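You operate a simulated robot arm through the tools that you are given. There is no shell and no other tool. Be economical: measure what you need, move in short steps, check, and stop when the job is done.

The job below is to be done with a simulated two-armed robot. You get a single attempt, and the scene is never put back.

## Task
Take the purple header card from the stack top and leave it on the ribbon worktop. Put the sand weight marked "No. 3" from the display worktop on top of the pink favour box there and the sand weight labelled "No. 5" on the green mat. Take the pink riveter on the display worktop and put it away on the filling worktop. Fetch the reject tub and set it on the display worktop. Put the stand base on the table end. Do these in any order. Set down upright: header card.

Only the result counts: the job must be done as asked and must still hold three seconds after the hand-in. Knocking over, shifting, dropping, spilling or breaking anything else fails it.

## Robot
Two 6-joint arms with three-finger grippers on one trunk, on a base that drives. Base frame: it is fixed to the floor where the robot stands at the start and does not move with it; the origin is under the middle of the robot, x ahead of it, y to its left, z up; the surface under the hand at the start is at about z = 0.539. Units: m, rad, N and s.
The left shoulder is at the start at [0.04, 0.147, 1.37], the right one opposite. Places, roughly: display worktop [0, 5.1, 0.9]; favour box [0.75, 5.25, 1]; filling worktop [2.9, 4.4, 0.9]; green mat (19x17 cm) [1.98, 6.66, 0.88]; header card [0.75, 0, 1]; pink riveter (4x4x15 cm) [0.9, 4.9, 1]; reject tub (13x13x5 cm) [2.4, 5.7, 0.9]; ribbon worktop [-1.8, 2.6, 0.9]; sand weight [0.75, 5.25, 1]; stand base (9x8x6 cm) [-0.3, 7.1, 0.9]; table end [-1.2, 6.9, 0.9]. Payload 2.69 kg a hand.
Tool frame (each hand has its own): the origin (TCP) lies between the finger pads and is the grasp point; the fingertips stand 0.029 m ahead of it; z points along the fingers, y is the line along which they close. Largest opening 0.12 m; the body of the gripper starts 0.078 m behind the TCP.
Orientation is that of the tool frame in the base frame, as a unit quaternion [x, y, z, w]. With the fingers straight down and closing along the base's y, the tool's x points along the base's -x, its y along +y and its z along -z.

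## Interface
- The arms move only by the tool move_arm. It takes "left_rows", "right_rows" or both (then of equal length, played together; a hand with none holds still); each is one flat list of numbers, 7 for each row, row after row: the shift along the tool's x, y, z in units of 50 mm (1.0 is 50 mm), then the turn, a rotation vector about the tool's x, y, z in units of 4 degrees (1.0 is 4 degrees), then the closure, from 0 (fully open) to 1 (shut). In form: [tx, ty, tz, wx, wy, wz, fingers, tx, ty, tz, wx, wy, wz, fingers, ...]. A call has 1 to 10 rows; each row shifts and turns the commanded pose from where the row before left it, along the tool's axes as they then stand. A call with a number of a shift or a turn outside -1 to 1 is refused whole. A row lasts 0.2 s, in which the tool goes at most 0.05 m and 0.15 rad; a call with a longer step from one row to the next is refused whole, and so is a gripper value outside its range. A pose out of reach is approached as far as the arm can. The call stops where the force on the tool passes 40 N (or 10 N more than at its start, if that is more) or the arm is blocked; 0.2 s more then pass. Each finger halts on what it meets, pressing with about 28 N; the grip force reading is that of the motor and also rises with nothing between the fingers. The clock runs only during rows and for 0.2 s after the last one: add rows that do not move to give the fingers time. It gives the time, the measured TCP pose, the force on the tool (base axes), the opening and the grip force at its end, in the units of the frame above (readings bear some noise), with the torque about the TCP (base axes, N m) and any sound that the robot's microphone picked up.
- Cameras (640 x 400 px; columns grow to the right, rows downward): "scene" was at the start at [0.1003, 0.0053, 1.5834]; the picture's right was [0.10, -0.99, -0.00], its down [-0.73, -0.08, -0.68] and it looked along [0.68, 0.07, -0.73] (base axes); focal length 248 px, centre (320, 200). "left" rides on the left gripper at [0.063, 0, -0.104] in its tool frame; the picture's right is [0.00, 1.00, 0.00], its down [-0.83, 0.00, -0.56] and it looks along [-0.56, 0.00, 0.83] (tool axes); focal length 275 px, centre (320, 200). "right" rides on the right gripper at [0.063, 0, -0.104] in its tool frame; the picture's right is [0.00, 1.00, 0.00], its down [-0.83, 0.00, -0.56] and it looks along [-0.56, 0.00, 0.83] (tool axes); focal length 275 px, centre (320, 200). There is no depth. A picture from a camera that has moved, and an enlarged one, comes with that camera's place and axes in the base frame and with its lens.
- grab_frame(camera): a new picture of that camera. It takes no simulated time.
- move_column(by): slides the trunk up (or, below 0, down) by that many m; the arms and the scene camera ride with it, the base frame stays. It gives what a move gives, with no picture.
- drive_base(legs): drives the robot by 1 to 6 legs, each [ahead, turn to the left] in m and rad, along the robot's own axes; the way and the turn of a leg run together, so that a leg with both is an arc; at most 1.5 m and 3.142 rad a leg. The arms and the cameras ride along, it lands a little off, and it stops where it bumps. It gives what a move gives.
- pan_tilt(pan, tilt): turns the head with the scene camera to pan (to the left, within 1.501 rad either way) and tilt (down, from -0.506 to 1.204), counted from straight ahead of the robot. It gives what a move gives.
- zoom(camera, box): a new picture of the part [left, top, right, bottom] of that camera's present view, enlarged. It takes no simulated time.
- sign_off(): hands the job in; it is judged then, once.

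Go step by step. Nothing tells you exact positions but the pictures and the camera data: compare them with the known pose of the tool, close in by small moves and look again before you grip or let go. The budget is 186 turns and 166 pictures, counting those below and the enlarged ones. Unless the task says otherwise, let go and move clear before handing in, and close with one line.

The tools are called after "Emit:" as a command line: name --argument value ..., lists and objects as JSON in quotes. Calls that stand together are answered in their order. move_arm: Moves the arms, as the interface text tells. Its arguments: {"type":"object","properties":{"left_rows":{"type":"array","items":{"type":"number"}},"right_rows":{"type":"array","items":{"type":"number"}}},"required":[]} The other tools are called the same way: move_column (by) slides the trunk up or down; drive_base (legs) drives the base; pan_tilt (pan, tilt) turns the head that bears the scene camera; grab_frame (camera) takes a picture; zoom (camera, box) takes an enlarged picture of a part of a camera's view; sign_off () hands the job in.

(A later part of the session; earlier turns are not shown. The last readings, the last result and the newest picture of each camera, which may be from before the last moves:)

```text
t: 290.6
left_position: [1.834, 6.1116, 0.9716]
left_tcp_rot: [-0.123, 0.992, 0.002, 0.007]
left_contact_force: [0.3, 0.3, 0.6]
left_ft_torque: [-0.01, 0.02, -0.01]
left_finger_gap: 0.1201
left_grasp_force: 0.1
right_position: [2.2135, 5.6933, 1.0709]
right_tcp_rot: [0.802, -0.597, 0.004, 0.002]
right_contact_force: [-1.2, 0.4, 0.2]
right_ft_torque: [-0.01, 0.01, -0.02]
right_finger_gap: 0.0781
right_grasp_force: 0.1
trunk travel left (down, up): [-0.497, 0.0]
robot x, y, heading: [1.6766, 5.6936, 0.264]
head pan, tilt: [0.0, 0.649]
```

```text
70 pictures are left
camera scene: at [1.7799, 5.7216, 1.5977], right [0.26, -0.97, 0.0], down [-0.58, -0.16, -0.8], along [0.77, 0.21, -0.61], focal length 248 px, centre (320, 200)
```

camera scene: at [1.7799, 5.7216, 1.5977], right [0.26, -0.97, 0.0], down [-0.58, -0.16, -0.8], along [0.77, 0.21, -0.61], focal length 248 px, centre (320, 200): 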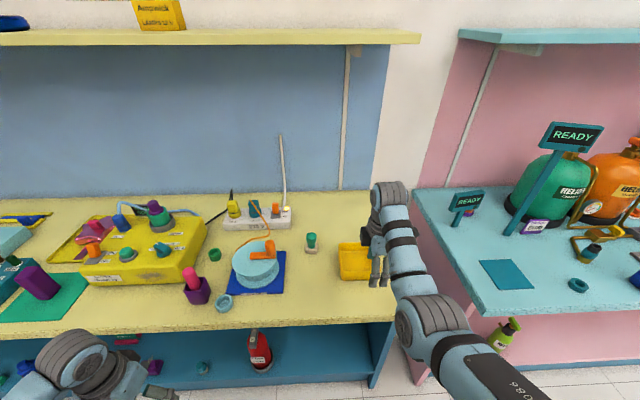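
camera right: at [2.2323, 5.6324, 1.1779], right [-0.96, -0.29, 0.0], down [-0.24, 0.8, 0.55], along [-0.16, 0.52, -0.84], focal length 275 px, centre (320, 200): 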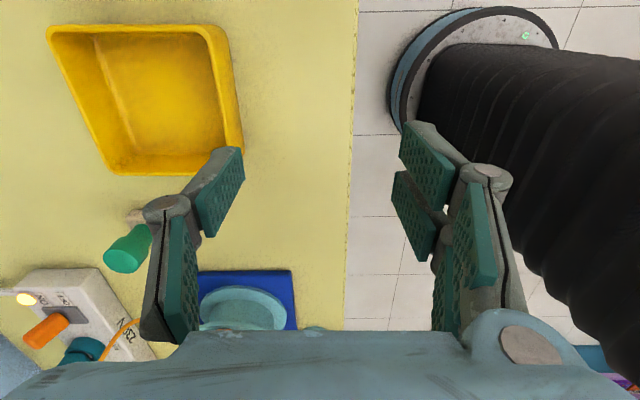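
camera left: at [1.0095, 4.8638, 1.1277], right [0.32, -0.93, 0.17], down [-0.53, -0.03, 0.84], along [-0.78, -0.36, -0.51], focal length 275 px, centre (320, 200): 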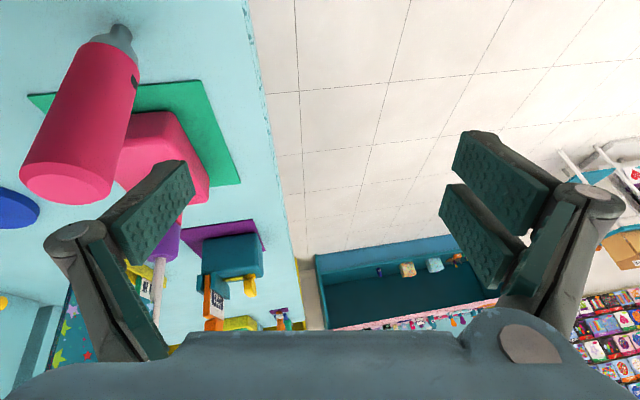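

Emit:
drive_base --legs '[[0.12, 0]]'

Emit:
move_arm --right_rows '[0, 0, 0.8, 0, 0, 0, 0.35, 0, 0.5, 0.6, 0, 0, 0, 0.35, 0, 0.4, 0, 0, 0, 0, 0.35]'

Emit:
grab_frame --camera "right"

```text
t: 291.9
left_position: [1.942, 6.1405, 0.9742]
left_tcp_rot: [-0.121, 0.993, 0.002, 0.011]
left_contact_force: [-0.8, 0.1, 0.5]
left_ft_torque: [-0.02, -0.06, 0.0]
left_finger_gap: 0.12
left_grasp_force: 0.1
right_position: [2.3209, 5.7199, 1.0748]
right_tcp_rot: [0.801, -0.598, 0.006, -0.001]
right_contact_force: [-1.1, 0.1, 0.6]
right_ft_torque: [0.0, -0.05, -0.01]
right_finger_gap: 0.0779
right_grasp_force: 0.0
trunk travel left (down, up): [-0.497, 0.0]
robot x, y, heading: [1.7899, 5.7253, 0.266]
head pan, tilt: [0.0, 0.649]
```

```text
t: 292.7
left_position: [1.9475, 6.1425, 0.9729]
left_tcp_rot: [-0.123, 0.992, 0.002, 0.008]
left_contact_force: [0.4, 0.3, -0.3]
left_ft_torque: [0.0, -0.02, 0.02]
left_finger_gap: 0.12
left_grasp_force: 0.0
right_position: [2.2847, 5.7095, 1.0011]
right_tcp_rot: [0.801, -0.598, 0.005, 0.001]
right_contact_force: [-0.7, -0.5, 0.9]
right_ft_torque: [0.02, -0.03, 0.01]
right_finger_gap: 0.0781
right_grasp_force: 0.0
trunk travel left (down, up): [-0.497, 0.0]
robot x, y, heading: [1.7897, 5.7234, 0.265]
head pan, tilt: [0.0, 0.649]
```

```text
69 pictures are left
camera right: at [2.3036, 5.6492, 1.1087], right [-0.96, -0.29, 0.0], down [-0.24, 0.8, 0.55], along [-0.16, 0.53, -0.84], focal length 275 px, centre (320, 200)
```

right: 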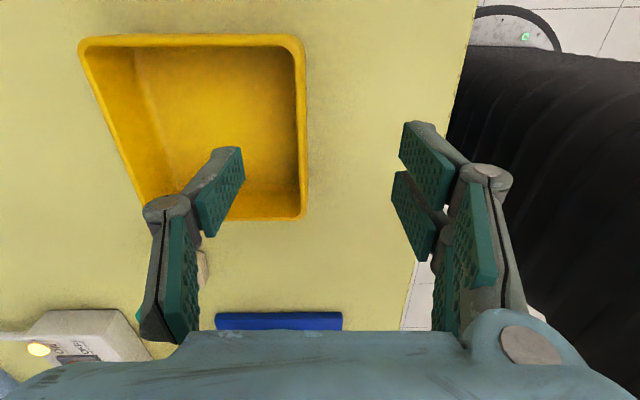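

Emit:
move_arm --right_rows '[0, -0.27, 0.5, 0, 0, 0, 0.35, 0, 0, 0.8, 0, 0, 0, 0.35, 0, 0, 0.4, 0, 0, 0, 0.35]'

Emit:
grab_frame --camera "right"

```text
t: 293.5
left_position: [1.9491, 6.1428, 0.9726]
left_tcp_rot: [-0.123, 0.992, 0.002, 0.007]
left_contact_force: [0.0, -0.6, -0.3]
left_ft_torque: [-0.04, 0.02, -0.01]
left_finger_gap: 0.1201
left_grasp_force: 0.1
right_position: [2.2992, 5.7135, 0.9152]
right_tcp_rot: [0.8, -0.599, 0.005, 0.002]
right_contact_force: [0.7, -0.4, 0.3]
right_ft_torque: [0.04, -0.02, -0.01]
right_finger_gap: 0.0779
right_grasp_force: 0.0
trunk travel left (down, up): [-0.497, 0.0]
robot x, y, heading: [1.792, 5.7256, 0.265]
head pan, tilt: [0.0, 0.649]
```

```text
68 pictures are left
camera right: at [2.3184, 5.6521, 1.0217], right [-0.96, -0.29, 0.0], down [-0.24, 0.8, 0.55], along [-0.16, 0.53, -0.84], focal length 275 px, centre (320, 200)
```

right: 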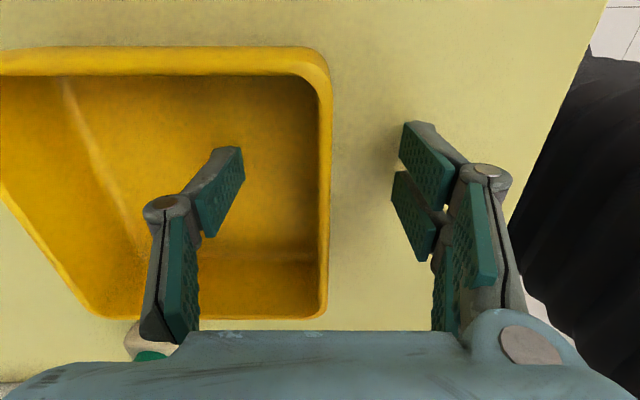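

The fingers straddle the near wall nicely. Closing now.

Emit:
move_arm --right_rows '[0, 0, 0.08, 0, 0, 0, 0.7, 0, 0, 0, 0, 0, 0, 1, 0, 0, 0, 0, 0, 0, 1, 0, 0, 0, 0, 0, 0, 1]'

Emit:
move_arm --right_rows '[0, 0, -0.4, 0, 0, 0, 1, 0, 0, -1, 0, 0, 0, 1, 0, 0, -1, 0, 0, 0, 1]'

Emit:
grab_frame --camera "right"

Emit:
grab_frame --camera "scene"

```text
t: 294.5
left_position: [1.947, 6.1427, 0.9726]
left_tcp_rot: [-0.123, 0.992, 0.001, 0.007]
left_contact_force: [-0.6, -0.2, -0.3]
left_ft_torque: [0.0, -0.01, -0.01]
left_finger_gap: 0.12
left_grasp_force: 0.1
right_position: [2.2971, 5.7123, 0.9117]
right_tcp_rot: [0.802, -0.598, 0.005, 0.001]
right_contact_force: [-2.0, -0.6, 6.2]
right_ft_torque: [-0.04, 0.06, 0.04]
right_finger_gap: 0.0062
right_grasp_force: 27.7
trunk travel left (down, up): [-0.497, 0.0]
robot x, y, heading: [1.7932, 5.7248, 0.264]
head pan, tilt: [0.0, 0.649]
```

```text
t: 295.3
left_position: [1.9472, 6.1421, 0.973]
left_tcp_rot: [-0.122, 0.992, 0.002, 0.008]
left_contact_force: [-0.7, 0.2, 0.2]
left_ft_torque: [-0.02, 0.0, -0.01]
left_finger_gap: 0.1201
left_grasp_force: 0.0
right_position: [2.2996, 5.7151, 1.0321]
right_tcp_rot: [0.801, -0.598, 0.004, 0.002]
right_contact_force: [0.1, 0.2, -1.0]
right_ft_torque: [-0.06, 0.09, -0.01]
right_finger_gap: 0.0058
right_grasp_force: 28.4
trunk travel left (down, up): [-0.497, 0.0]
robot x, y, heading: [1.7939, 5.725, 0.267]
head pan, tilt: [0.0, 0.649]
```

```text
67 pictures are left
camera right: at [2.3179, 5.6538, 1.139], right [-0.96, -0.29, 0.0], down [-0.24, 0.8, 0.55], along [-0.16, 0.53, -0.84], focal length 275 px, centre (320, 200)
```

right: 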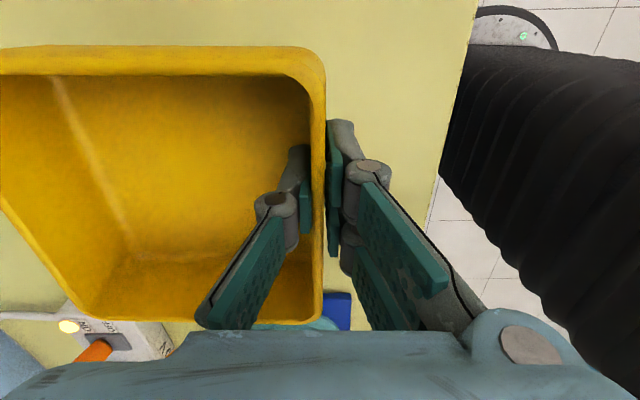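

```text
66 pictures are left
camera scene: at [1.8939, 5.7512, 1.5978], right [0.26, -0.97, 0.0], down [-0.58, -0.16, -0.8], along [0.77, 0.21, -0.6], focal length 248 px, centre (320, 200)
```

scene: 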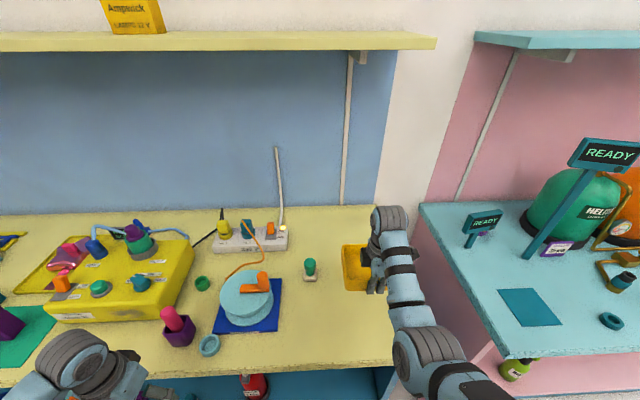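

The tub is held. I'll back into the aisle, move south, and face the display counter's east end again.

Emit:
drive_base --legs '[[-0.27, 0], [0, -1.559], [0.336, 0], [0, -1.573]]'

Emit:
pan_tilt --pan -0.1 --tilt 0.8

Emit:
grab_frame --camera "scene"

```text
t: 306.6
left_position: [1.4593, 4.9152, 0.972]
left_tcp_rot: [0.992, 0.123, -0.006, 0.002]
left_contact_force: [1.0, -0.2, 0.7]
left_ft_torque: [0.0, 0.02, 0.02]
left_finger_gap: 0.1198
left_grasp_force: 0.0
right_position: [1.1079, 5.3424, 1.0325]
right_tcp_rot: [0.598, 0.801, 0.003, -0.004]
right_contact_force: [0.0, 0.1, -1.9]
right_ft_torque: [0.0, -0.05, -0.02]
right_finger_gap: 0.0062
right_grasp_force: 27.3
trunk travel left (down, up): [-0.497, 0.0]
robot x, y, heading: [1.6163, 5.3349, -2.88]
head pan, tilt: [0.0, 0.649]
```

```text
t: 307.3
left_position: [1.4593, 4.9147, 0.9734]
left_tcp_rot: [0.993, 0.122, -0.006, 0.001]
left_contact_force: [0.7, 0.6, 0.3]
left_ft_torque: [0.01, 0.02, 0.04]
left_finger_gap: 0.1202
left_grasp_force: 0.0
right_position: [1.1086, 5.3434, 1.0319]
right_tcp_rot: [0.599, 0.801, 0.002, -0.004]
right_contact_force: [0.5, -0.6, -0.2]
right_ft_torque: [0.04, -0.1, -0.02]
right_finger_gap: 0.006
right_grasp_force: 28.0
trunk travel left (down, up): [-0.497, 0.0]
robot x, y, heading: [1.6163, 5.3343, -2.877]
head pan, tilt: [-0.099, 0.799]
```

```text
65 pictures are left
camera scene: at [1.5187, 5.3105, 1.5852], right [-0.16, 0.99, 0.0], down [0.71, 0.12, -0.7], along [-0.69, -0.11, -0.72], focal length 248 px, centre (320, 200)
```

scene: 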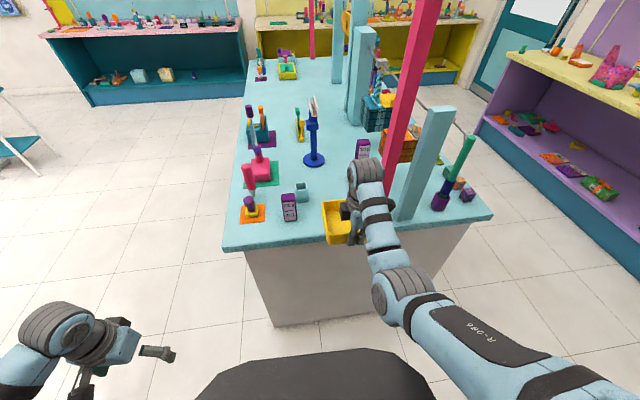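

Emit:
drive_base --legs '[[0.175, 0]]'

Emit:
move_arm --right_rows '[0, 0, 0.9, 0, 0, 0, 1, 0, 0, 0.7, 0, 0, 0, 1]'

Emit:
zoom --camera "scene" --box '[230, 140, 450, 300]'

Emit:
grab_frame --camera "right"

```text
t: 308.8
left_position: [1.2928, 4.8707, 0.9733]
left_tcp_rot: [0.992, 0.123, -0.009, 0.001]
left_contact_force: [0.2, 0.3, -0.7]
left_ft_torque: [-0.01, 0.03, -0.02]
left_finger_gap: 0.1202
left_grasp_force: 0.0
right_position: [0.942, 5.2977, 1.0339]
right_tcp_rot: [0.599, 0.801, 0.0, -0.006]
right_contact_force: [0.1, 0.3, -1.1]
right_ft_torque: [0.05, -0.05, -0.01]
right_finger_gap: 0.006
right_grasp_force: 28.5
trunk travel left (down, up): [-0.497, 0.0]
robot x, y, heading: [1.445, 5.287, -2.88]
head pan, tilt: [-0.099, 0.799]
```

```text
t: 309.4
left_position: [1.2902, 4.8688, 0.9728]
left_tcp_rot: [0.992, 0.122, -0.008, 0.002]
left_contact_force: [0.2, -0.7, 0.5]
left_ft_torque: [-0.03, 0.03, -0.04]
left_finger_gap: 0.12
left_grasp_force: 0.0
right_position: [0.9387, 5.2968, 0.9535]
right_tcp_rot: [0.598, 0.801, 0.002, -0.004]
right_contact_force: [-0.5, 0.0, -1.1]
right_ft_torque: [0.07, -0.1, 0.01]
right_finger_gap: 0.0061
right_grasp_force: 28.2
trunk travel left (down, up): [-0.497, 0.0]
robot x, y, heading: [1.4474, 5.2862, -2.878]
head pan, tilt: [-0.099, 0.799]
```

```text
2.50 times, centred on (340, 220) of scene
camera zoom: at [1.3502, 5.2655, 1.5853], right [-0.16, 0.99, 0.0], down [0.71, 0.12, -0.7], along [-0.69, -0.11, -0.72], focal length 621 px, centre (270, 150)
```

zoom: 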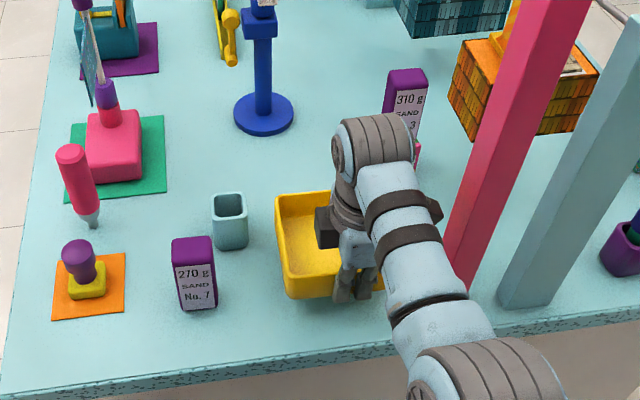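

```text
63 pictures are left
camera right: at [0.9218, 5.3559, 1.0607], right [0.96, 0.29, 0.0], down [0.24, -0.8, 0.55], along [0.16, -0.53, -0.84], focal length 275 px, centre (320, 200)
```

right: 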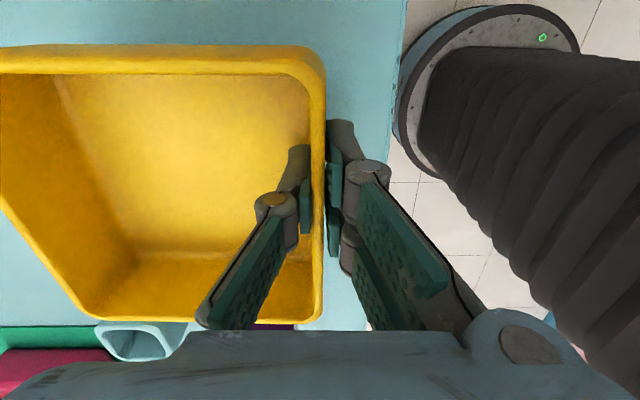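

Emit:
move_arm --right_rows '[0, 0, 0.4, 0, 0, 0, 1, 0, 0, 0.25, 0, 0, 0, 1]'

Emit:
move_arm --right_rows '[0, 0, 0.1, 0, 0, 0, 1]'

Emit:
move_arm --right_rows '[0, 0, 0.06, 0, 0, 0, 1]'

```text
t: 310.0
left_position: [1.2894, 4.8702, 0.9723]
left_tcp_rot: [0.992, 0.123, -0.007, 0.002]
left_contact_force: [0.0, 0.4, 0.0]
left_ft_torque: [-0.02, 0.0, -0.01]
left_finger_gap: 0.1202
left_grasp_force: 0.1
right_position: [0.938, 5.2975, 0.9202]
right_tcp_rot: [0.598, 0.801, 0.002, -0.003]
right_contact_force: [-0.2, 0.1, -2.2]
right_ft_torque: [0.07, -0.07, -0.02]
right_finger_gap: 0.006
right_grasp_force: 28.1
trunk travel left (down, up): [-0.497, 0.0]
robot x, y, heading: [1.4488, 5.2882, -2.881]
head pan, tilt: [-0.099, 0.799]
```

```text
t: 310.4
left_position: [1.2898, 4.8696, 0.9726]
left_tcp_rot: [0.992, 0.123, -0.007, 0.002]
left_contact_force: [0.6, -0.2, -0.6]
left_ft_torque: [0.02, -0.05, 0.01]
left_finger_gap: 0.12
left_grasp_force: 0.0
right_position: [0.9401, 5.2969, 0.9149]
right_tcp_rot: [0.599, 0.801, 0.002, -0.004]
right_contact_force: [-1.1, -0.6, -0.9]
right_ft_torque: [0.06, -0.09, -0.01]
right_finger_gap: 0.0058
right_grasp_force: 28.5
trunk travel left (down, up): [-0.497, 0.0]
robot x, y, heading: [1.449, 5.2867, -2.884]
head pan, tilt: [-0.099, 0.799]
```

```text
t: 310.8
left_position: [1.2902, 4.8692, 0.9731]
left_tcp_rot: [0.992, 0.123, -0.007, 0.001]
left_contact_force: [-0.3, -0.3, -1.1]
left_ft_torque: [-0.04, 0.02, -0.01]
left_finger_gap: 0.1202
left_grasp_force: 0.1
right_position: [0.9373, 5.2975, 0.9125]
right_tcp_rot: [0.598, 0.801, 0.002, -0.003]
right_contact_force: [-0.1, 0.3, -0.1]
right_ft_torque: [-0.07, 0.0, 0.02]
right_finger_gap: 0.0058
right_grasp_force: 27.7
trunk travel left (down, up): [-0.497, 0.0]
robot x, y, heading: [1.4466, 5.2845, -2.878]
head pan, tilt: [-0.099, 0.799]
```

The tub's weight is now off the hand, so it rests on the counter. Releasing and lifting.

Emit:
move_arm --right_rows '[0, 0, 0, 0, 0, 0, 0.7, 0, 0, 0, 0, 0, 0, 0.5, 0, 0, 0, 0, 0, 0, 0.5, 0, 0, -0.7, 0, 0, 0, 0.5, 0, 0, -1, 0, 0, 0, 0.5, 0, 0, -1, 0, 0, 0, 0.5]'

Emit:
drive_base --legs '[[-0.3, 0]]'

Emit:
zoom --camera "scene" --box '[200, 100, 500, 290]'

```text
t: 312.2
left_position: [1.289, 4.8693, 0.9728]
left_tcp_rot: [0.992, 0.122, -0.007, 0.002]
left_contact_force: [-0.8, 0.5, 0.2]
left_ft_torque: [-0.02, -0.01, -0.02]
left_finger_gap: 0.12
left_grasp_force: 0.0
right_position: [0.9352, 5.293, 1.0463]
right_tcp_rot: [0.598, 0.802, 0.002, -0.004]
right_contact_force: [0.0, 0.6, 0.0]
right_ft_torque: [0.0, -0.01, -0.03]
right_finger_gap: 0.0601
right_grasp_force: 0.1
trunk travel left (down, up): [-0.497, 0.0]
robot x, y, heading: [1.4472, 5.2846, -2.876]
head pan, tilt: [-0.099, 0.799]
```

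```text
t: 314.3
left_position: [1.5833, 4.9473, 0.972]
left_tcp_rot: [0.992, 0.126, -0.006, 0.001]
left_contact_force: [-0.2, -0.6, 0.3]
left_ft_torque: [0.01, -0.02, -0.03]
left_finger_gap: 0.1201
left_grasp_force: 0.0
right_position: [1.2261, 5.3701, 1.0437]
right_tcp_rot: [0.596, 0.803, 0.004, -0.004]
right_contact_force: [0.1, 0.6, 0.2]
right_ft_torque: [0.03, -0.03, 0.02]
right_finger_gap: 0.0598
right_grasp_force: 0.0
trunk travel left (down, up): [-0.497, 0.0]
robot x, y, heading: [1.7414, 5.3675, -2.873]
head pan, tilt: [-0.099, 0.799]
```

```text
2.11 times, centred on (350, 195) of scene
camera zoom: at [1.6392, 5.3433, 1.5849], right [-0.17, 0.99, 0.0], down [0.71, 0.12, -0.7], along [-0.69, -0.12, -0.72], focal length 523 px, centre (257, 210)
```

zoom: 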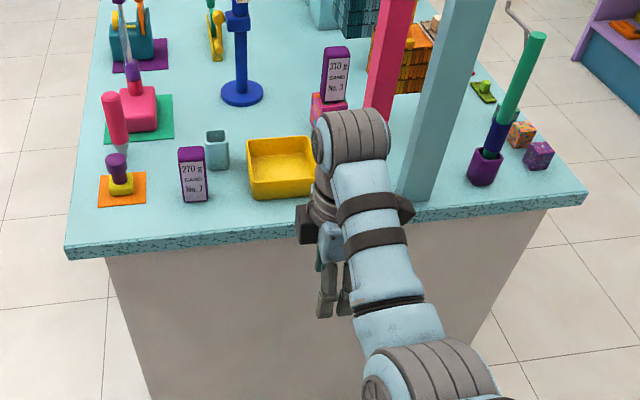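

The tub is on the display worktop. Now for the pink riveter, I'll go around to the counter's front.

Emit:
drive_base --legs '[[0, 1.193], [0.82, 0], [0, -0.93], [0.836, 0], [0, -1.825]]'

Emit:
pan_tilt --pan -0.1 --tilt 0.7

Emit:
grab_frame --camera "scene"

```text
t: 332.6
left_position: [0.5078, 4.2573, 0.9718]
left_tcp_rot: [0.793, -0.609, -0.006, -0.004]
left_contact_force: [-1.3, 0.2, -0.3]
left_ft_torque: [0.01, 0.05, -0.01]
left_finger_gap: 0.1201
left_grasp_force: 0.0
right_position: [0.9253, 4.6197, 1.0456]
right_tcp_rot: [0.988, 0.152, 0.004, 0.0]
right_contact_force: [0.4, -0.1, 0.4]
right_ft_torque: [0.04, -0.01, -0.01]
right_finger_gap: 0.0599
right_grasp_force: 0.1
trunk travel left (down, up): [-0.497, 0.0]
robot x, y, heading: [0.929, 4.1059, 1.849]
head pan, tilt: [-0.099, 0.799]
```

```text
t: 333.2
left_position: [0.5078, 4.2582, 0.9718]
left_tcp_rot: [0.793, -0.609, -0.007, -0.003]
left_contact_force: [-0.2, 0.7, -0.8]
left_ft_torque: [0.0, -0.01, 0.0]
left_finger_gap: 0.1197
left_grasp_force: 0.1
right_position: [0.9252, 4.6197, 1.0446]
right_tcp_rot: [0.988, 0.152, 0.004, -0.002]
right_contact_force: [-0.1, -0.1, 0.5]
right_ft_torque: [0.03, 0.01, -0.03]
right_finger_gap: 0.0598
right_grasp_force: 0.1
trunk travel left (down, up): [-0.497, 0.0]
robot x, y, heading: [0.9252, 4.107, 1.847]
head pan, tilt: [-0.099, 0.7]
```

```text
61 pictures are left
camera scene: at [0.9066, 4.2071, 1.5934], right [0.98, 0.18, 0.0], down [0.12, -0.63, -0.76], along [-0.14, 0.75, -0.64], focal length 248 px, centre (320, 200)
```

scene: 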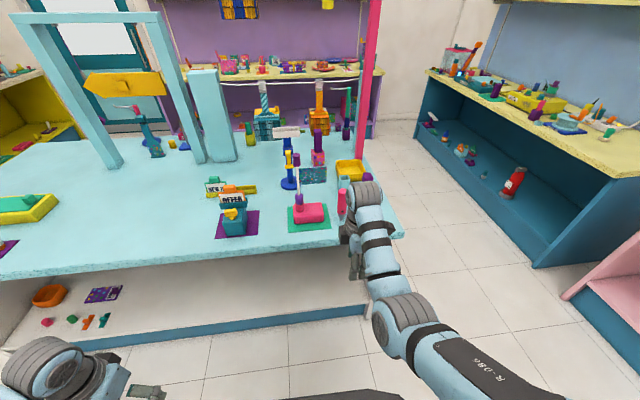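

Emit:
move_arm --right_rows '[0, -0.2, -0.3, 0, -1, 0, 0, 0, -0.2, -0.3, 0, -1, 0, 0, 0, 0, -0.2, 0, -1, 0, 0, 0, 0, 0, 0, -1, 0, 0, 0, 0, 0, 0, -1, 0, 0, 0, 0, 0, 0, -1, 0, 0]'

Emit:
grab_frame --camera "right"

Emit:
zoom --camera "scene" --box '[260, 140, 440, 290]'

```text
t: 334.6
left_position: [0.5082, 4.259, 0.9732]
left_tcp_rot: [0.793, -0.609, -0.006, -0.003]
left_contact_force: [0.1, -0.8, 0.9]
left_ft_torque: [0.0, 0.0, 0.01]
left_finger_gap: 0.1198
left_grasp_force: 0.0
right_position: [0.9201, 4.6428, 1.0825]
right_tcp_rot: [0.967, 0.149, -0.203, 0.031]
right_contact_force: [0.3, 0.0, -0.1]
right_ft_torque: [0.0, 0.03, 0.04]
right_finger_gap: 0.1201
right_grasp_force: 0.0
right hand out of reach, approached as far as the arm can: row 3
trunk travel left (down, up): [-0.497, 0.0]
robot x, y, heading: [0.9283, 4.106, 1.854]
head pan, tilt: [-0.099, 0.7]
```

```text
60 pictures are left
camera right: at [1.0151, 4.6724, 1.1541], right [0.3, -0.95, 0.0], down [-0.51, -0.17, 0.84], along [-0.8, -0.25, -0.54], focal length 275 px, centre (320, 200)
```

right: 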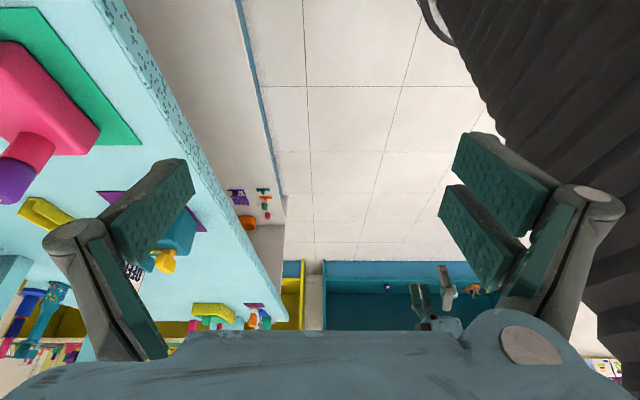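

```text
2.67 times, centred on (350, 215) of scene
camera zoom: at [0.9074, 4.2074, 1.5934], right [0.98, 0.18, 0.0], down [0.12, -0.63, -0.76], along [-0.14, 0.75, -0.64], focal length 662 px, centre (240, 160)
```

zoom: 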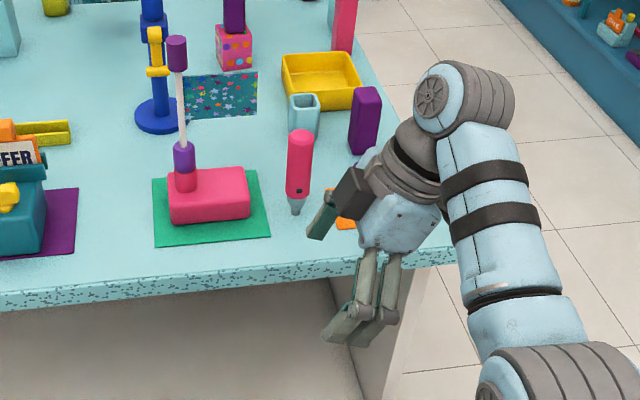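

Emit:
drive_base --legs '[[0.24, 0]]'

Emit:
grab_frame --camera "right"

Emit:
grab_frame --camera "scene"

```text
t: 336.4
left_position: [0.4443, 4.4836, 0.9737]
left_tcp_rot: [0.792, -0.611, -0.007, -0.005]
left_contact_force: [-0.1, -1.2, -0.4]
left_ft_torque: [0.03, 0.0, -0.01]
left_finger_gap: 0.1202
left_grasp_force: 0.0
right_position: [0.8566, 4.8681, 1.0852]
right_tcp_rot: [0.968, 0.147, -0.201, 0.028]
right_contact_force: [0.3, -0.1, 0.8]
right_ft_torque: [0.05, 0.01, -0.02]
right_finger_gap: 0.12
right_grasp_force: 0.2
trunk travel left (down, up): [-0.497, 0.0]
robot x, y, heading: [0.8582, 4.3339, 1.848]
head pan, tilt: [-0.099, 0.7]
```

```text
58 pictures are left
camera right: at [0.9525, 4.8957, 1.1563], right [0.3, -0.95, -0.01], down [-0.51, -0.17, 0.84], along [-0.8, -0.25, -0.54], focal length 275 px, centre (320, 200)
```

right: 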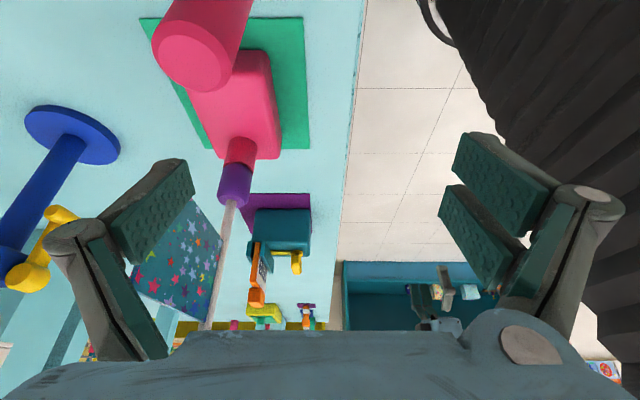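

```text
57 pictures are left
camera scene: at [0.8436, 4.4294, 1.5939], right [0.98, 0.18, 0.0], down [0.11, -0.63, -0.77], along [-0.14, 0.76, -0.64], focal length 248 px, centre (320, 200)
```

scene: 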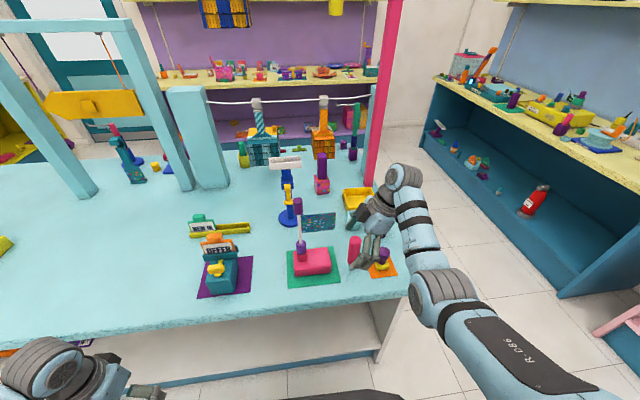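

The right camera puts the riveter at (0.852, 4.937). I'll move in 6.8 cm to bring the fingers around it.

Emit:
drive_base --legs '[[0.068, 0]]'

Emit:
grab_frame --camera "right"

```text
t: 337.4
left_position: [0.4281, 4.5422, 0.9756]
left_tcp_rot: [0.792, -0.61, -0.011, -0.007]
left_contact_force: [-0.3, -1.7, 1.4]
left_ft_torque: [0.1, 0.02, 0.0]
left_finger_gap: 0.1198
left_grasp_force: 0.1
right_position: [0.8406, 4.9254, 1.0883]
right_tcp_rot: [0.967, 0.149, -0.203, 0.025]
right_contact_force: [0.8, -1.1, 0.1]
right_ft_torque: [0.02, 0.01, -0.03]
right_finger_gap: 0.1199
right_grasp_force: 0.1
trunk travel left (down, up): [-0.497, 0.0]
robot x, y, heading: [0.8433, 4.4014, 1.85]
head pan, tilt: [-0.099, 0.7]
```

```text
56 pictures are left
camera right: at [0.9357, 4.9529, 1.1598], right [0.3, -0.95, -0.01], down [-0.51, -0.17, 0.84], along [-0.8, -0.25, -0.54], focal length 275 px, centre (320, 200)
```

right: 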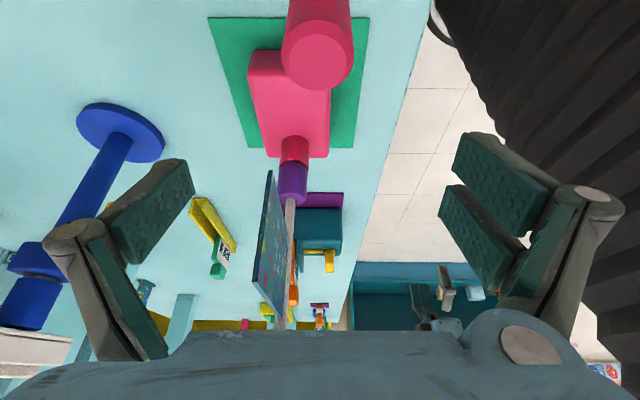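

Emit:
move_arm --right_rows '[0.3, 0, 0, 0, 0, 0, 0, 0.37, 0, 0.84, 0, 0, 0, 0]'

Emit:
grab_frame --camera "right"

Emit:
zoom --camera "scene" --box '[260, 170, 440, 310]'

```text
t: 338.0
left_position: [0.4254, 4.55, 0.9738]
left_tcp_rot: [0.792, -0.61, -0.007, -0.004]
left_contact_force: [0.3, -0.2, -0.1]
left_ft_torque: [0.01, -0.01, 0.01]
left_finger_gap: 0.1198
left_grasp_force: 0.0
right_position: [0.8485, 4.9387, 1.0306]
right_tcp_rot: [0.968, 0.148, -0.203, 0.03]
right_contact_force: [0.4, -1.3, 0.7]
right_ft_torque: [0.01, -0.01, 0.01]
right_finger_gap: 0.1197
right_grasp_force: 0.0
trunk travel left (down, up): [-0.497, 0.0]
robot x, y, heading: [0.8448, 4.3934, 1.846]
head pan, tilt: [-0.099, 0.7]
```

```text
55 pictures are left
camera right: at [0.9439, 4.9668, 1.1026], right [0.3, -0.95, -0.01], down [-0.51, -0.17, 0.84], along [-0.8, -0.25, -0.54], focal length 275 px, centre (320, 200)
```

right: 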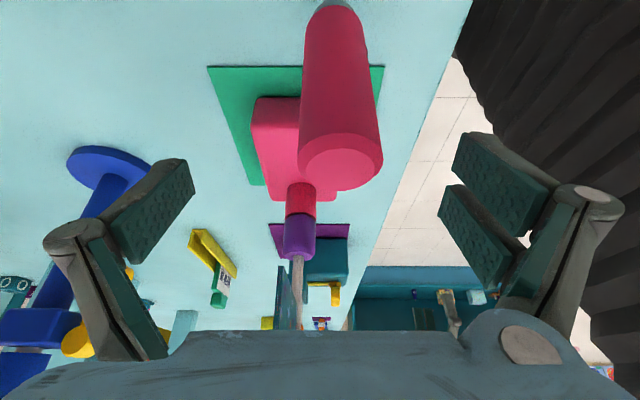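

```text
2.86 times, centred on (350, 240) of scene
camera zoom: at [0.8249, 4.4976, 1.5935], right [0.98, 0.18, 0.0], down [0.11, -0.63, -0.77], along [-0.14, 0.75, -0.64], focal length 710 px, centre (234, 86)
```

zoom: 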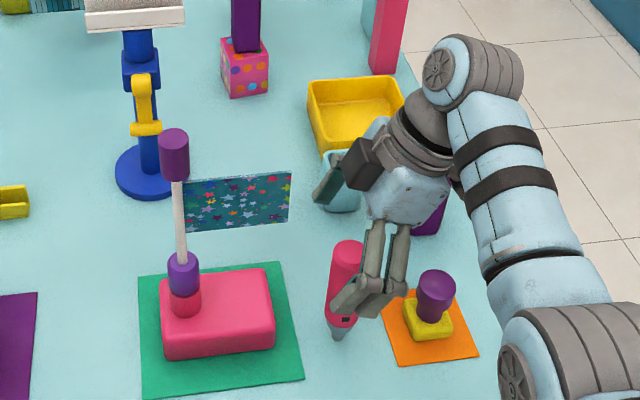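

Emit:
move_arm --right_rows '[0, 0.28, 0, 0, 0, 0, 0, 0.3, 0, 0.68, 0, 0, 0, 0]'

Emit:
grab_frame --camera "right"

```text
t: 338.6
left_position: [0.4258, 4.5501, 0.9732]
left_tcp_rot: [0.792, -0.61, -0.006, -0.003]
left_contact_force: [0.3, 0.3, 0.7]
left_ft_torque: [-0.01, -0.01, 0.01]
left_finger_gap: 0.1201
left_grasp_force: 0.1
right_position: [0.8544, 4.9265, 0.993]
right_tcp_rot: [0.968, 0.147, -0.203, 0.031]
right_contact_force: [-0.5, 0.1, 0.4]
right_ft_torque: [-0.03, 0.0, 0.01]
right_finger_gap: 0.1202
right_grasp_force: 0.1
trunk travel left (down, up): [-0.497, 0.0]
robot x, y, heading: [0.8457, 4.3983, 1.849]
head pan, tilt: [-0.099, 0.7]
```

```text
53 pictures are left
camera right: at [0.9501, 4.9551, 1.0646], right [0.3, -0.95, 0.0], down [-0.51, -0.17, 0.84], along [-0.8, -0.25, -0.54], focal length 275 px, centre (320, 200)
```

right: 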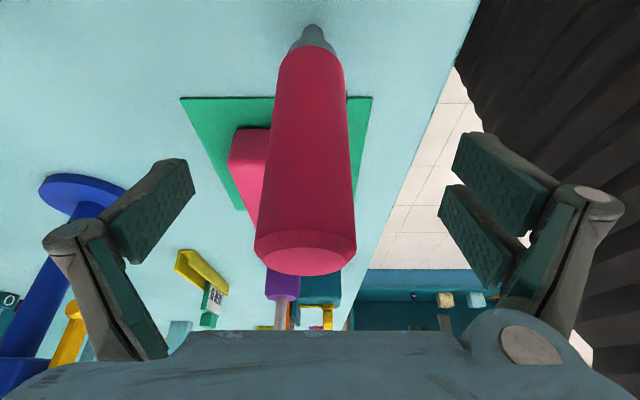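

Emit:
move_arm --right_rows '[0, -0.1, 0, 0, 0, 0, 0.2, 0, 0, 0, 0, 0, 0, 0.5, 0, 0, 0, 0, 0, 0, 0.8, 0, 0, 0, 0, 0, 0, 1, 0, 0, 0, 0, 0, 0, 1]'

Emit:
grab_frame --camera "right"

```text
t: 339.8
left_position: [0.4239, 4.5511, 0.9726]
left_tcp_rot: [0.793, -0.61, -0.006, -0.003]
left_contact_force: [0.1, -0.2, -0.6]
left_ft_torque: [-0.01, 0.02, 0.0]
left_finger_gap: 0.1202
left_grasp_force: 0.1
right_position: [0.8539, 4.9313, 0.9931]
right_tcp_rot: [0.967, 0.148, -0.203, 0.031]
right_contact_force: [-0.7, -0.8, 0.6]
right_ft_torque: [-0.05, 0.0, 0.01]
right_finger_gap: 0.0337
right_grasp_force: 28.7
trunk travel left (down, up): [-0.497, 0.0]
robot x, y, heading: [0.8427, 4.3979, 1.848]
head pan, tilt: [-0.099, 0.7]
```

```text
52 pictures are left
camera right: at [0.9486, 4.959, 1.0648], right [0.3, -0.95, 0.0], down [-0.51, -0.17, 0.84], along [-0.8, -0.25, -0.54], focal length 275 px, centre (320, 200)
```

right: 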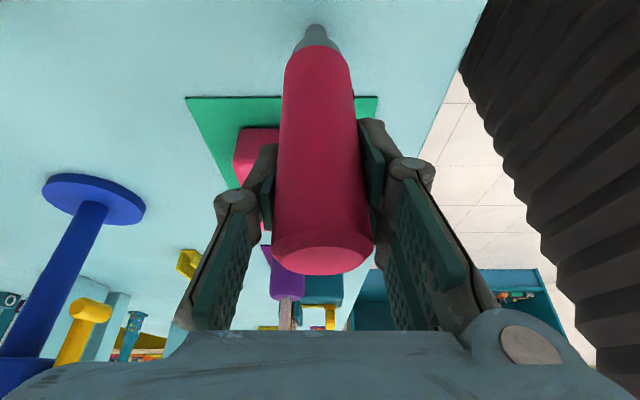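

Gripped. I'll lift and back away.

Emit:
move_arm --right_rows '[-0.3, 0, -0.7, 0, 0, 0, 1, -0.3, 0, -0.7, 0, 0, 0, 1]'

Emit:
drive_base --legs '[[-0.4, 0]]'

Emit:
pan_tilt --pan -0.6 --tilt 0.6

Emit:
grab_frame --camera "scene"

```text
t: 340.4
left_position: [0.4253, 4.5505, 0.9732]
left_tcp_rot: [0.792, -0.61, -0.006, -0.003]
left_contact_force: [-0.2, -0.3, 0.4]
left_ft_torque: [0.0, 0.0, 0.0]
left_finger_gap: 0.1198
left_grasp_force: 0.1
right_position: [0.8523, 4.9299, 1.0712]
right_tcp_rot: [0.968, 0.148, -0.201, 0.03]
right_contact_force: [0.5, 0.7, -2.5]
right_ft_torque: [0.02, -0.02, 0.04]
right_finger_gap: 0.0339
right_grasp_force: 28.2
trunk travel left (down, up): [-0.497, 0.0]
robot x, y, heading: [0.8419, 4.3989, 1.854]
head pan, tilt: [-0.099, 0.7]
```

```text
t: 342.9
left_position: [0.533, 4.1734, 0.9721]
left_tcp_rot: [0.793, -0.609, -0.005, -0.003]
left_contact_force: [-0.7, 0.1, 1.1]
left_ft_torque: [-0.03, -0.01, -0.01]
left_finger_gap: 0.1201
left_grasp_force: 0.0
right_position: [0.9593, 4.5533, 1.069]
right_tcp_rot: [0.968, 0.147, -0.202, 0.032]
right_contact_force: [-1.1, -0.3, -3.0]
right_ft_torque: [-0.04, 0.02, -0.02]
right_finger_gap: 0.0336
right_grasp_force: 27.9
trunk travel left (down, up): [-0.497, 0.0]
robot x, y, heading: [0.953, 4.0157, 1.851]
head pan, tilt: [-0.099, 0.7]
```

```text
t: 343.8
left_position: [0.5334, 4.17, 0.9722]
left_tcp_rot: [0.793, -0.609, -0.006, -0.004]
left_contact_force: [0.1, 0.3, 0.8]
left_ft_torque: [0.01, 0.02, 0.0]
left_finger_gap: 0.1199
left_grasp_force: 0.0
right_position: [0.9611, 4.5509, 1.0714]
right_tcp_rot: [0.968, 0.149, -0.202, 0.031]
right_contact_force: [0.6, -0.7, -3.2]
right_ft_torque: [0.0, 0.01, -0.03]
right_finger_gap: 0.0338
right_grasp_force: 27.8
trunk travel left (down, up): [-0.497, 0.0]
robot x, y, heading: [0.9542, 4.0258, 1.848]
head pan, tilt: [-0.6, 0.6]
```

```text
51 pictures are left
camera scene: at [0.9754, 4.1196, 1.6021], right [0.95, -0.32, 0.0], down [-0.18, -0.54, -0.82], along [0.26, 0.78, -0.57], focal length 248 px, centre (320, 200)
```

scene: 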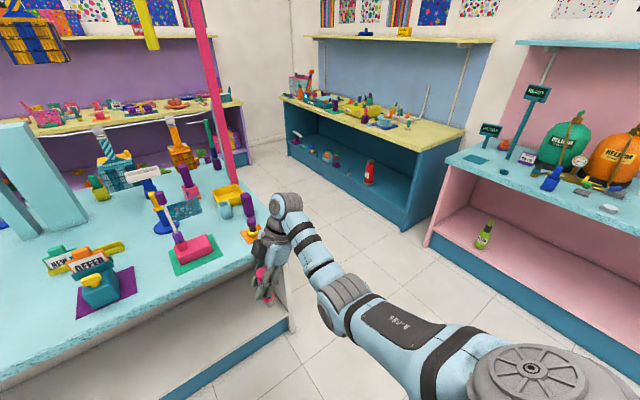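

Next I'll drive to the filling worktop (the teal one with helium tanks) with the riveter.

Emit:
drive_base --legs '[[0, -1.115], [1.0, 0], [0, -0.45]]'

Emit:
pan_tilt --pan 0 --tilt 0.7

Emit:
grab_frame --camera "scene"

```text
t: 353.1
left_position: [1.8338, 5.1166, 0.9723]
left_tcp_rot: [-0.139, 0.99, 0.001, 0.007]
left_contact_force: [0.1, 0.2, 0.2]
left_ft_torque: [-0.03, -0.04, 0.0]
left_finger_gap: 0.1201
left_grasp_force: 0.1
right_position: [2.2229, 4.6969, 1.0705]
right_tcp_rot: [0.795, -0.572, -0.164, -0.12]
right_contact_force: [-0.3, -0.2, -2.8]
right_ft_torque: [0.02, -0.04, 0.05]
right_finger_gap: 0.0335
right_grasp_force: 27.8
trunk travel left (down, up): [-0.497, 0.0]
robot x, y, heading: [1.6918, 4.6917, 0.296]
head pan, tilt: [-0.6, 0.6]
```

```text
t: 354.1
left_position: [1.8345, 5.1157, 0.9719]
left_tcp_rot: [-0.14, 0.99, 0.002, 0.007]
left_contact_force: [-0.5, 0.2, -0.2]
left_ft_torque: [-0.02, -0.01, -0.01]
left_finger_gap: 0.1201
left_grasp_force: 0.1
right_position: [2.2239, 4.6962, 1.0705]
right_tcp_rot: [0.795, -0.571, -0.165, -0.12]
right_contact_force: [0.0, 0.4, -2.9]
right_ft_torque: [0.02, -0.02, 0.01]
right_finger_gap: 0.0333
right_grasp_force: 28.1
trunk travel left (down, up): [-0.497, 0.0]
robot x, y, heading: [1.6907, 4.6956, 0.295]
head pan, tilt: [0.0, 0.7]
```

```text
50 pictures are left
camera scene: at [1.7938, 4.7216, 1.5934], right [0.29, -0.96, 0.0], down [-0.62, -0.19, -0.76], along [0.73, 0.22, -0.64], focal length 248 px, centre (320, 200)
```

scene: 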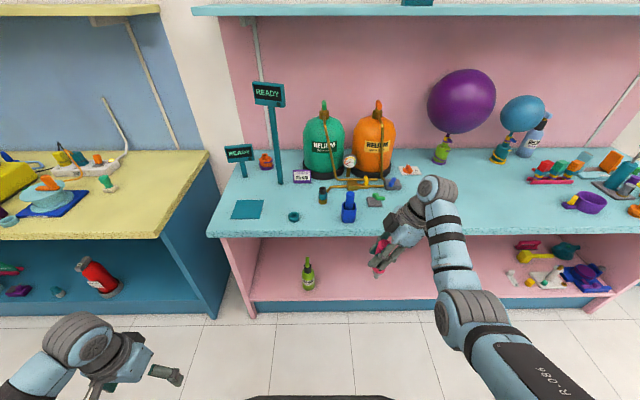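

Emit:
drive_base --legs '[[0, -1.571], [0.3, 0], [0, 1.555], [0.15, 0]]'

Emit:
grab_frame --camera "scene"

Emit:
grab_frame --camera "right"

```text
t: 364.6
left_position: [2.0675, 4.8786, 0.9732]
left_tcp_rot: [-0.144, 0.99, 0.002, 0.008]
left_contact_force: [0.3, -0.7, 0.4]
left_ft_torque: [-0.01, -0.03, 0.0]
left_finger_gap: 0.12
left_grasp_force: 0.1
right_position: [2.4598, 4.462, 1.0717]
right_tcp_rot: [0.798, -0.567, -0.165, -0.12]
right_contact_force: [-0.4, 0.2, -2.9]
right_ft_torque: [0.05, -0.01, -0.03]
right_finger_gap: 0.0331
right_grasp_force: 27.9
trunk travel left (down, up): [-0.497, 0.0]
robot x, y, heading: [1.9322, 4.4573, 0.309]
head pan, tilt: [0.0, 0.7]
```

```text
49 pictures are left
camera scene: at [2.0276, 4.4838, 1.5938], right [0.3, -0.95, 0.0], down [-0.61, -0.19, -0.77], along [0.73, 0.23, -0.64], focal length 248 px, centre (320, 200)
```

scene: 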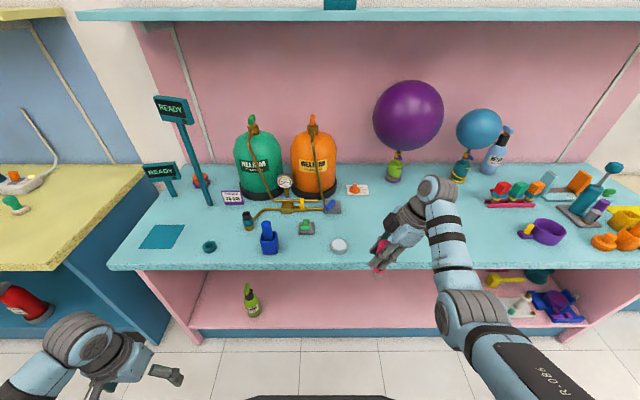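

```text
48 pictures are left
camera right: at [2.4926, 4.3668, 1.145], right [-0.94, -0.33, -0.01], down [-0.18, 0.51, 0.84], along [-0.27, 0.8, -0.54], focal length 275 px, centre (320, 200)
```

right: 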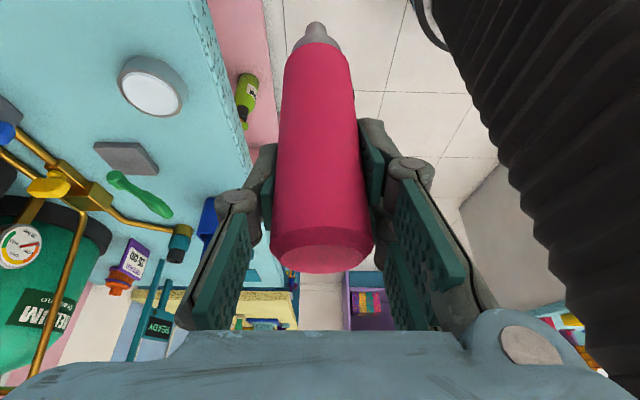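

The area right of the white disc is free. I'll turn slightly right and move in.

Emit:
drive_base --legs '[[0, -0.12], [0.215, 0]]'

Emit:
grab_frame --camera "right"

Emit:
zoom --camera "scene" --box '[260, 160, 520, 340]'

```text
t: 366.9
left_position: [2.3306, 4.8977, 0.9731]
left_tcp_rot: [-0.082, 0.997, 0.002, 0.009]
left_contact_force: [0.3, 0.2, 0.0]
left_ft_torque: [-0.02, -0.06, -0.04]
left_finger_gap: 0.1198
left_grasp_force: 0.0
right_position: [2.668, 4.4372, 1.0727]
right_tcp_rot: [0.761, -0.616, -0.156, -0.13]
right_contact_force: [-0.1, 0.4, -2.2]
right_ft_torque: [0.06, -0.03, -0.03]
right_finger_gap: 0.0333
right_grasp_force: 27.9
trunk travel left (down, up): [-0.497, 0.0]
robot x, y, heading: [2.1397, 4.4946, 0.182]
head pan, tilt: [0.0, 0.7]
```

```text
47 pictures are left
camera right: at [2.6887, 4.3375, 1.1452], right [-0.98, -0.21, -0.01], down [-0.12, 0.53, 0.84], along [-0.17, 0.82, -0.54], focal length 275 px, centre (320, 200)
```

right: 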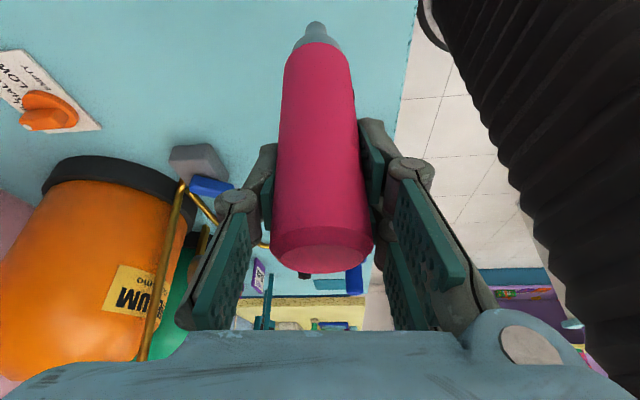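

```text
2.22 times, centred on (390, 250) of scene
camera zoom: at [2.2418, 4.5115, 1.5938], right [0.18, -0.98, 0.0], down [-0.63, -0.12, -0.77], along [0.75, 0.14, -0.64], focal length 552 px, centre (164, 89)
```

zoom: 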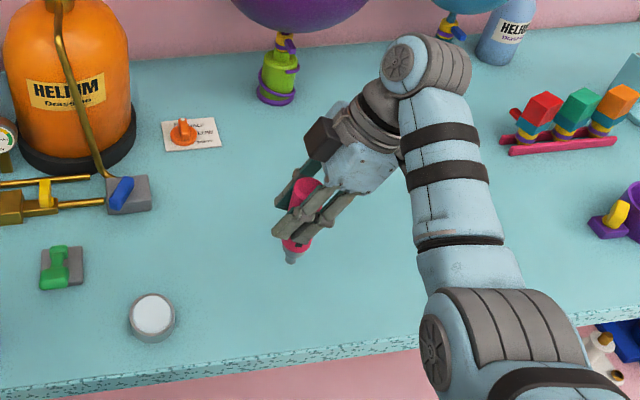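

Emit:
move_arm --right_rows '[0.245, 0, 0.55, 0, 0, 0, 1, 0.245, 0, 0.55, 0, 0, 0, 1]'

Emit:
move_arm --right_rows '[0.06, 0, 0.137, 0, 0, 0, 1]'

Emit:
move_arm --right_rows '[0.04, 0, 0.09, 0, 0, 0, 1]'

Emit:
move_arm --right_rows '[0.035, 0, 0.08, 0, 0, 0, 1]'

```text
t: 367.5
left_position: [2.3341, 4.8983, 0.9723]
left_tcp_rot: [-0.081, 0.997, 0.002, 0.007]
left_contact_force: [0.2, -0.3, -0.2]
left_ft_torque: [0.0, -0.01, 0.02]
left_finger_gap: 0.1199
left_grasp_force: 0.2
right_position: [2.6709, 4.4361, 1.012]
right_tcp_rot: [0.76, -0.617, -0.158, -0.129]
right_contact_force: [0.7, 0.2, -2.5]
right_ft_torque: [0.03, 0.03, -0.01]
right_finger_gap: 0.0333
right_grasp_force: 28.6
trunk travel left (down, up): [-0.497, 0.0]
robot x, y, heading: [2.1426, 4.4947, 0.185]
head pan, tilt: [0.0, 0.7]
```

```text
t: 367.9
left_position: [2.3346, 4.8988, 0.9732]
left_tcp_rot: [-0.081, 0.997, 0.001, 0.005]
left_contact_force: [0.2, -1.3, 0.2]
left_ft_torque: [-0.02, 0.05, 0.0]
left_finger_gap: 0.1201
left_grasp_force: 0.0
right_position: [2.6721, 4.4367, 1.0046]
right_tcp_rot: [0.76, -0.617, -0.158, -0.13]
right_contact_force: [0.3, 0.9, -2.3]
right_ft_torque: [0.0, 0.01, 0.01]
right_finger_gap: 0.0333
right_grasp_force: 28.8
trunk travel left (down, up): [-0.497, 0.0]
robot x, y, heading: [2.1432, 4.4997, 0.184]
head pan, tilt: [0.0, 0.7]
```

```text
t: 368.3
left_position: [2.332, 4.8984, 0.9733]
left_tcp_rot: [-0.081, 0.997, 0.002, 0.007]
left_contact_force: [-0.2, -0.3, -0.1]
left_ft_torque: [-0.01, 0.02, 0.01]
left_finger_gap: 0.1198
left_grasp_force: 0.0
right_position: [2.6706, 4.4365, 0.9985]
right_tcp_rot: [0.76, -0.617, -0.159, -0.13]
right_contact_force: [0.0, -0.1, -2.7]
right_ft_torque: [0.04, 0.03, 0.04]
right_finger_gap: 0.0333
right_grasp_force: 27.9
trunk travel left (down, up): [-0.497, 0.0]
robot x, y, heading: [2.1409, 4.4954, 0.182]
head pan, tilt: [0.0, 0.7]
```

```text
t: 368.7
left_position: [2.3337, 4.8981, 0.9731]
left_tcp_rot: [-0.082, 0.997, 0.002, 0.008]
left_contact_force: [0.0, 0.6, -0.4]
left_ft_torque: [-0.06, -0.01, 0.03]
left_finger_gap: 0.1202
left_grasp_force: 0.1
right_position: [2.6709, 4.4361, 0.9939]
right_tcp_rot: [0.76, -0.616, -0.159, -0.129]
right_contact_force: [-0.5, -0.4, -3.0]
right_ft_torque: [0.03, -0.02, -0.01]
right_finger_gap: 0.0333
right_grasp_force: 28.0
trunk travel left (down, up): [-0.497, 0.0]
robot x, y, heading: [2.1419, 4.4949, 0.187]
head pan, tilt: [0.0, 0.7]
```

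Emit:
move_arm --right_rows '[0.02, 0, 0.05, 0, 0, 0, 1]'

Emit:
move_arm --right_rows '[0.02, 0, 0.04, 0, 0, 0, 1]'

Emit:
zoom --camera "scene" --box '[340, 200, 460, 300]'

```text
t: 369.1
left_position: [2.3311, 4.8979, 0.9725]
left_tcp_rot: [-0.082, 0.997, 0.001, 0.008]
left_contact_force: [-0.4, 0.1, 0.3]
left_ft_torque: [0.01, -0.02, 0.0]
left_finger_gap: 0.1202
left_grasp_force: 0.0
right_position: [2.6701, 4.4358, 0.9934]
right_tcp_rot: [0.761, -0.616, -0.157, -0.13]
right_contact_force: [-0.4, -1.8, 5.8]
right_ft_torque: [-0.2, -0.13, 0.02]
right_finger_gap: 0.0333
right_grasp_force: 28.0
trunk travel left (down, up): [-0.497, 0.0]
robot x, y, heading: [2.1418, 4.4994, 0.181]
head pan, tilt: [0.0, 0.7]
```

```text
t: 369.5
left_position: [2.3301, 4.898, 0.9732]
left_tcp_rot: [-0.081, 0.997, 0.002, 0.008]
left_contact_force: [-1.0, 0.0, 0.0]
left_ft_torque: [0.0, 0.01, 0.01]
left_finger_gap: 0.1198
left_grasp_force: 0.1
right_position: [2.6705, 4.4374, 0.9928]
right_tcp_rot: [0.761, -0.616, -0.154, -0.132]
right_contact_force: [2.0, -4.3, 28.4]
right_ft_torque: [-0.77, -0.14, 0.01]
right_finger_gap: 0.0333
right_grasp_force: 27.6
trunk travel left (down, up): [-0.497, 0.0]
robot x, y, heading: [2.142, 4.4965, 0.183]
head pan, tilt: [0.0, 0.7]
```

```text
4.00 times, centred on (400, 250) of scene
camera zoom: at [2.2423, 4.5119, 1.594], right [0.18, -0.98, 0.0], down [-0.63, -0.12, -0.77], along [0.75, 0.14, -0.64], focal length 993 px, centre (0, 0)
```

zoom: 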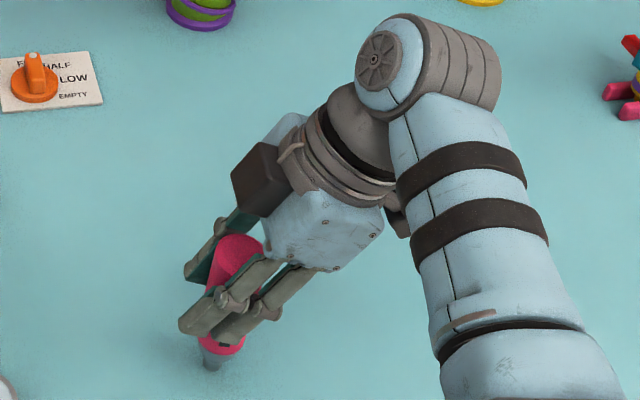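

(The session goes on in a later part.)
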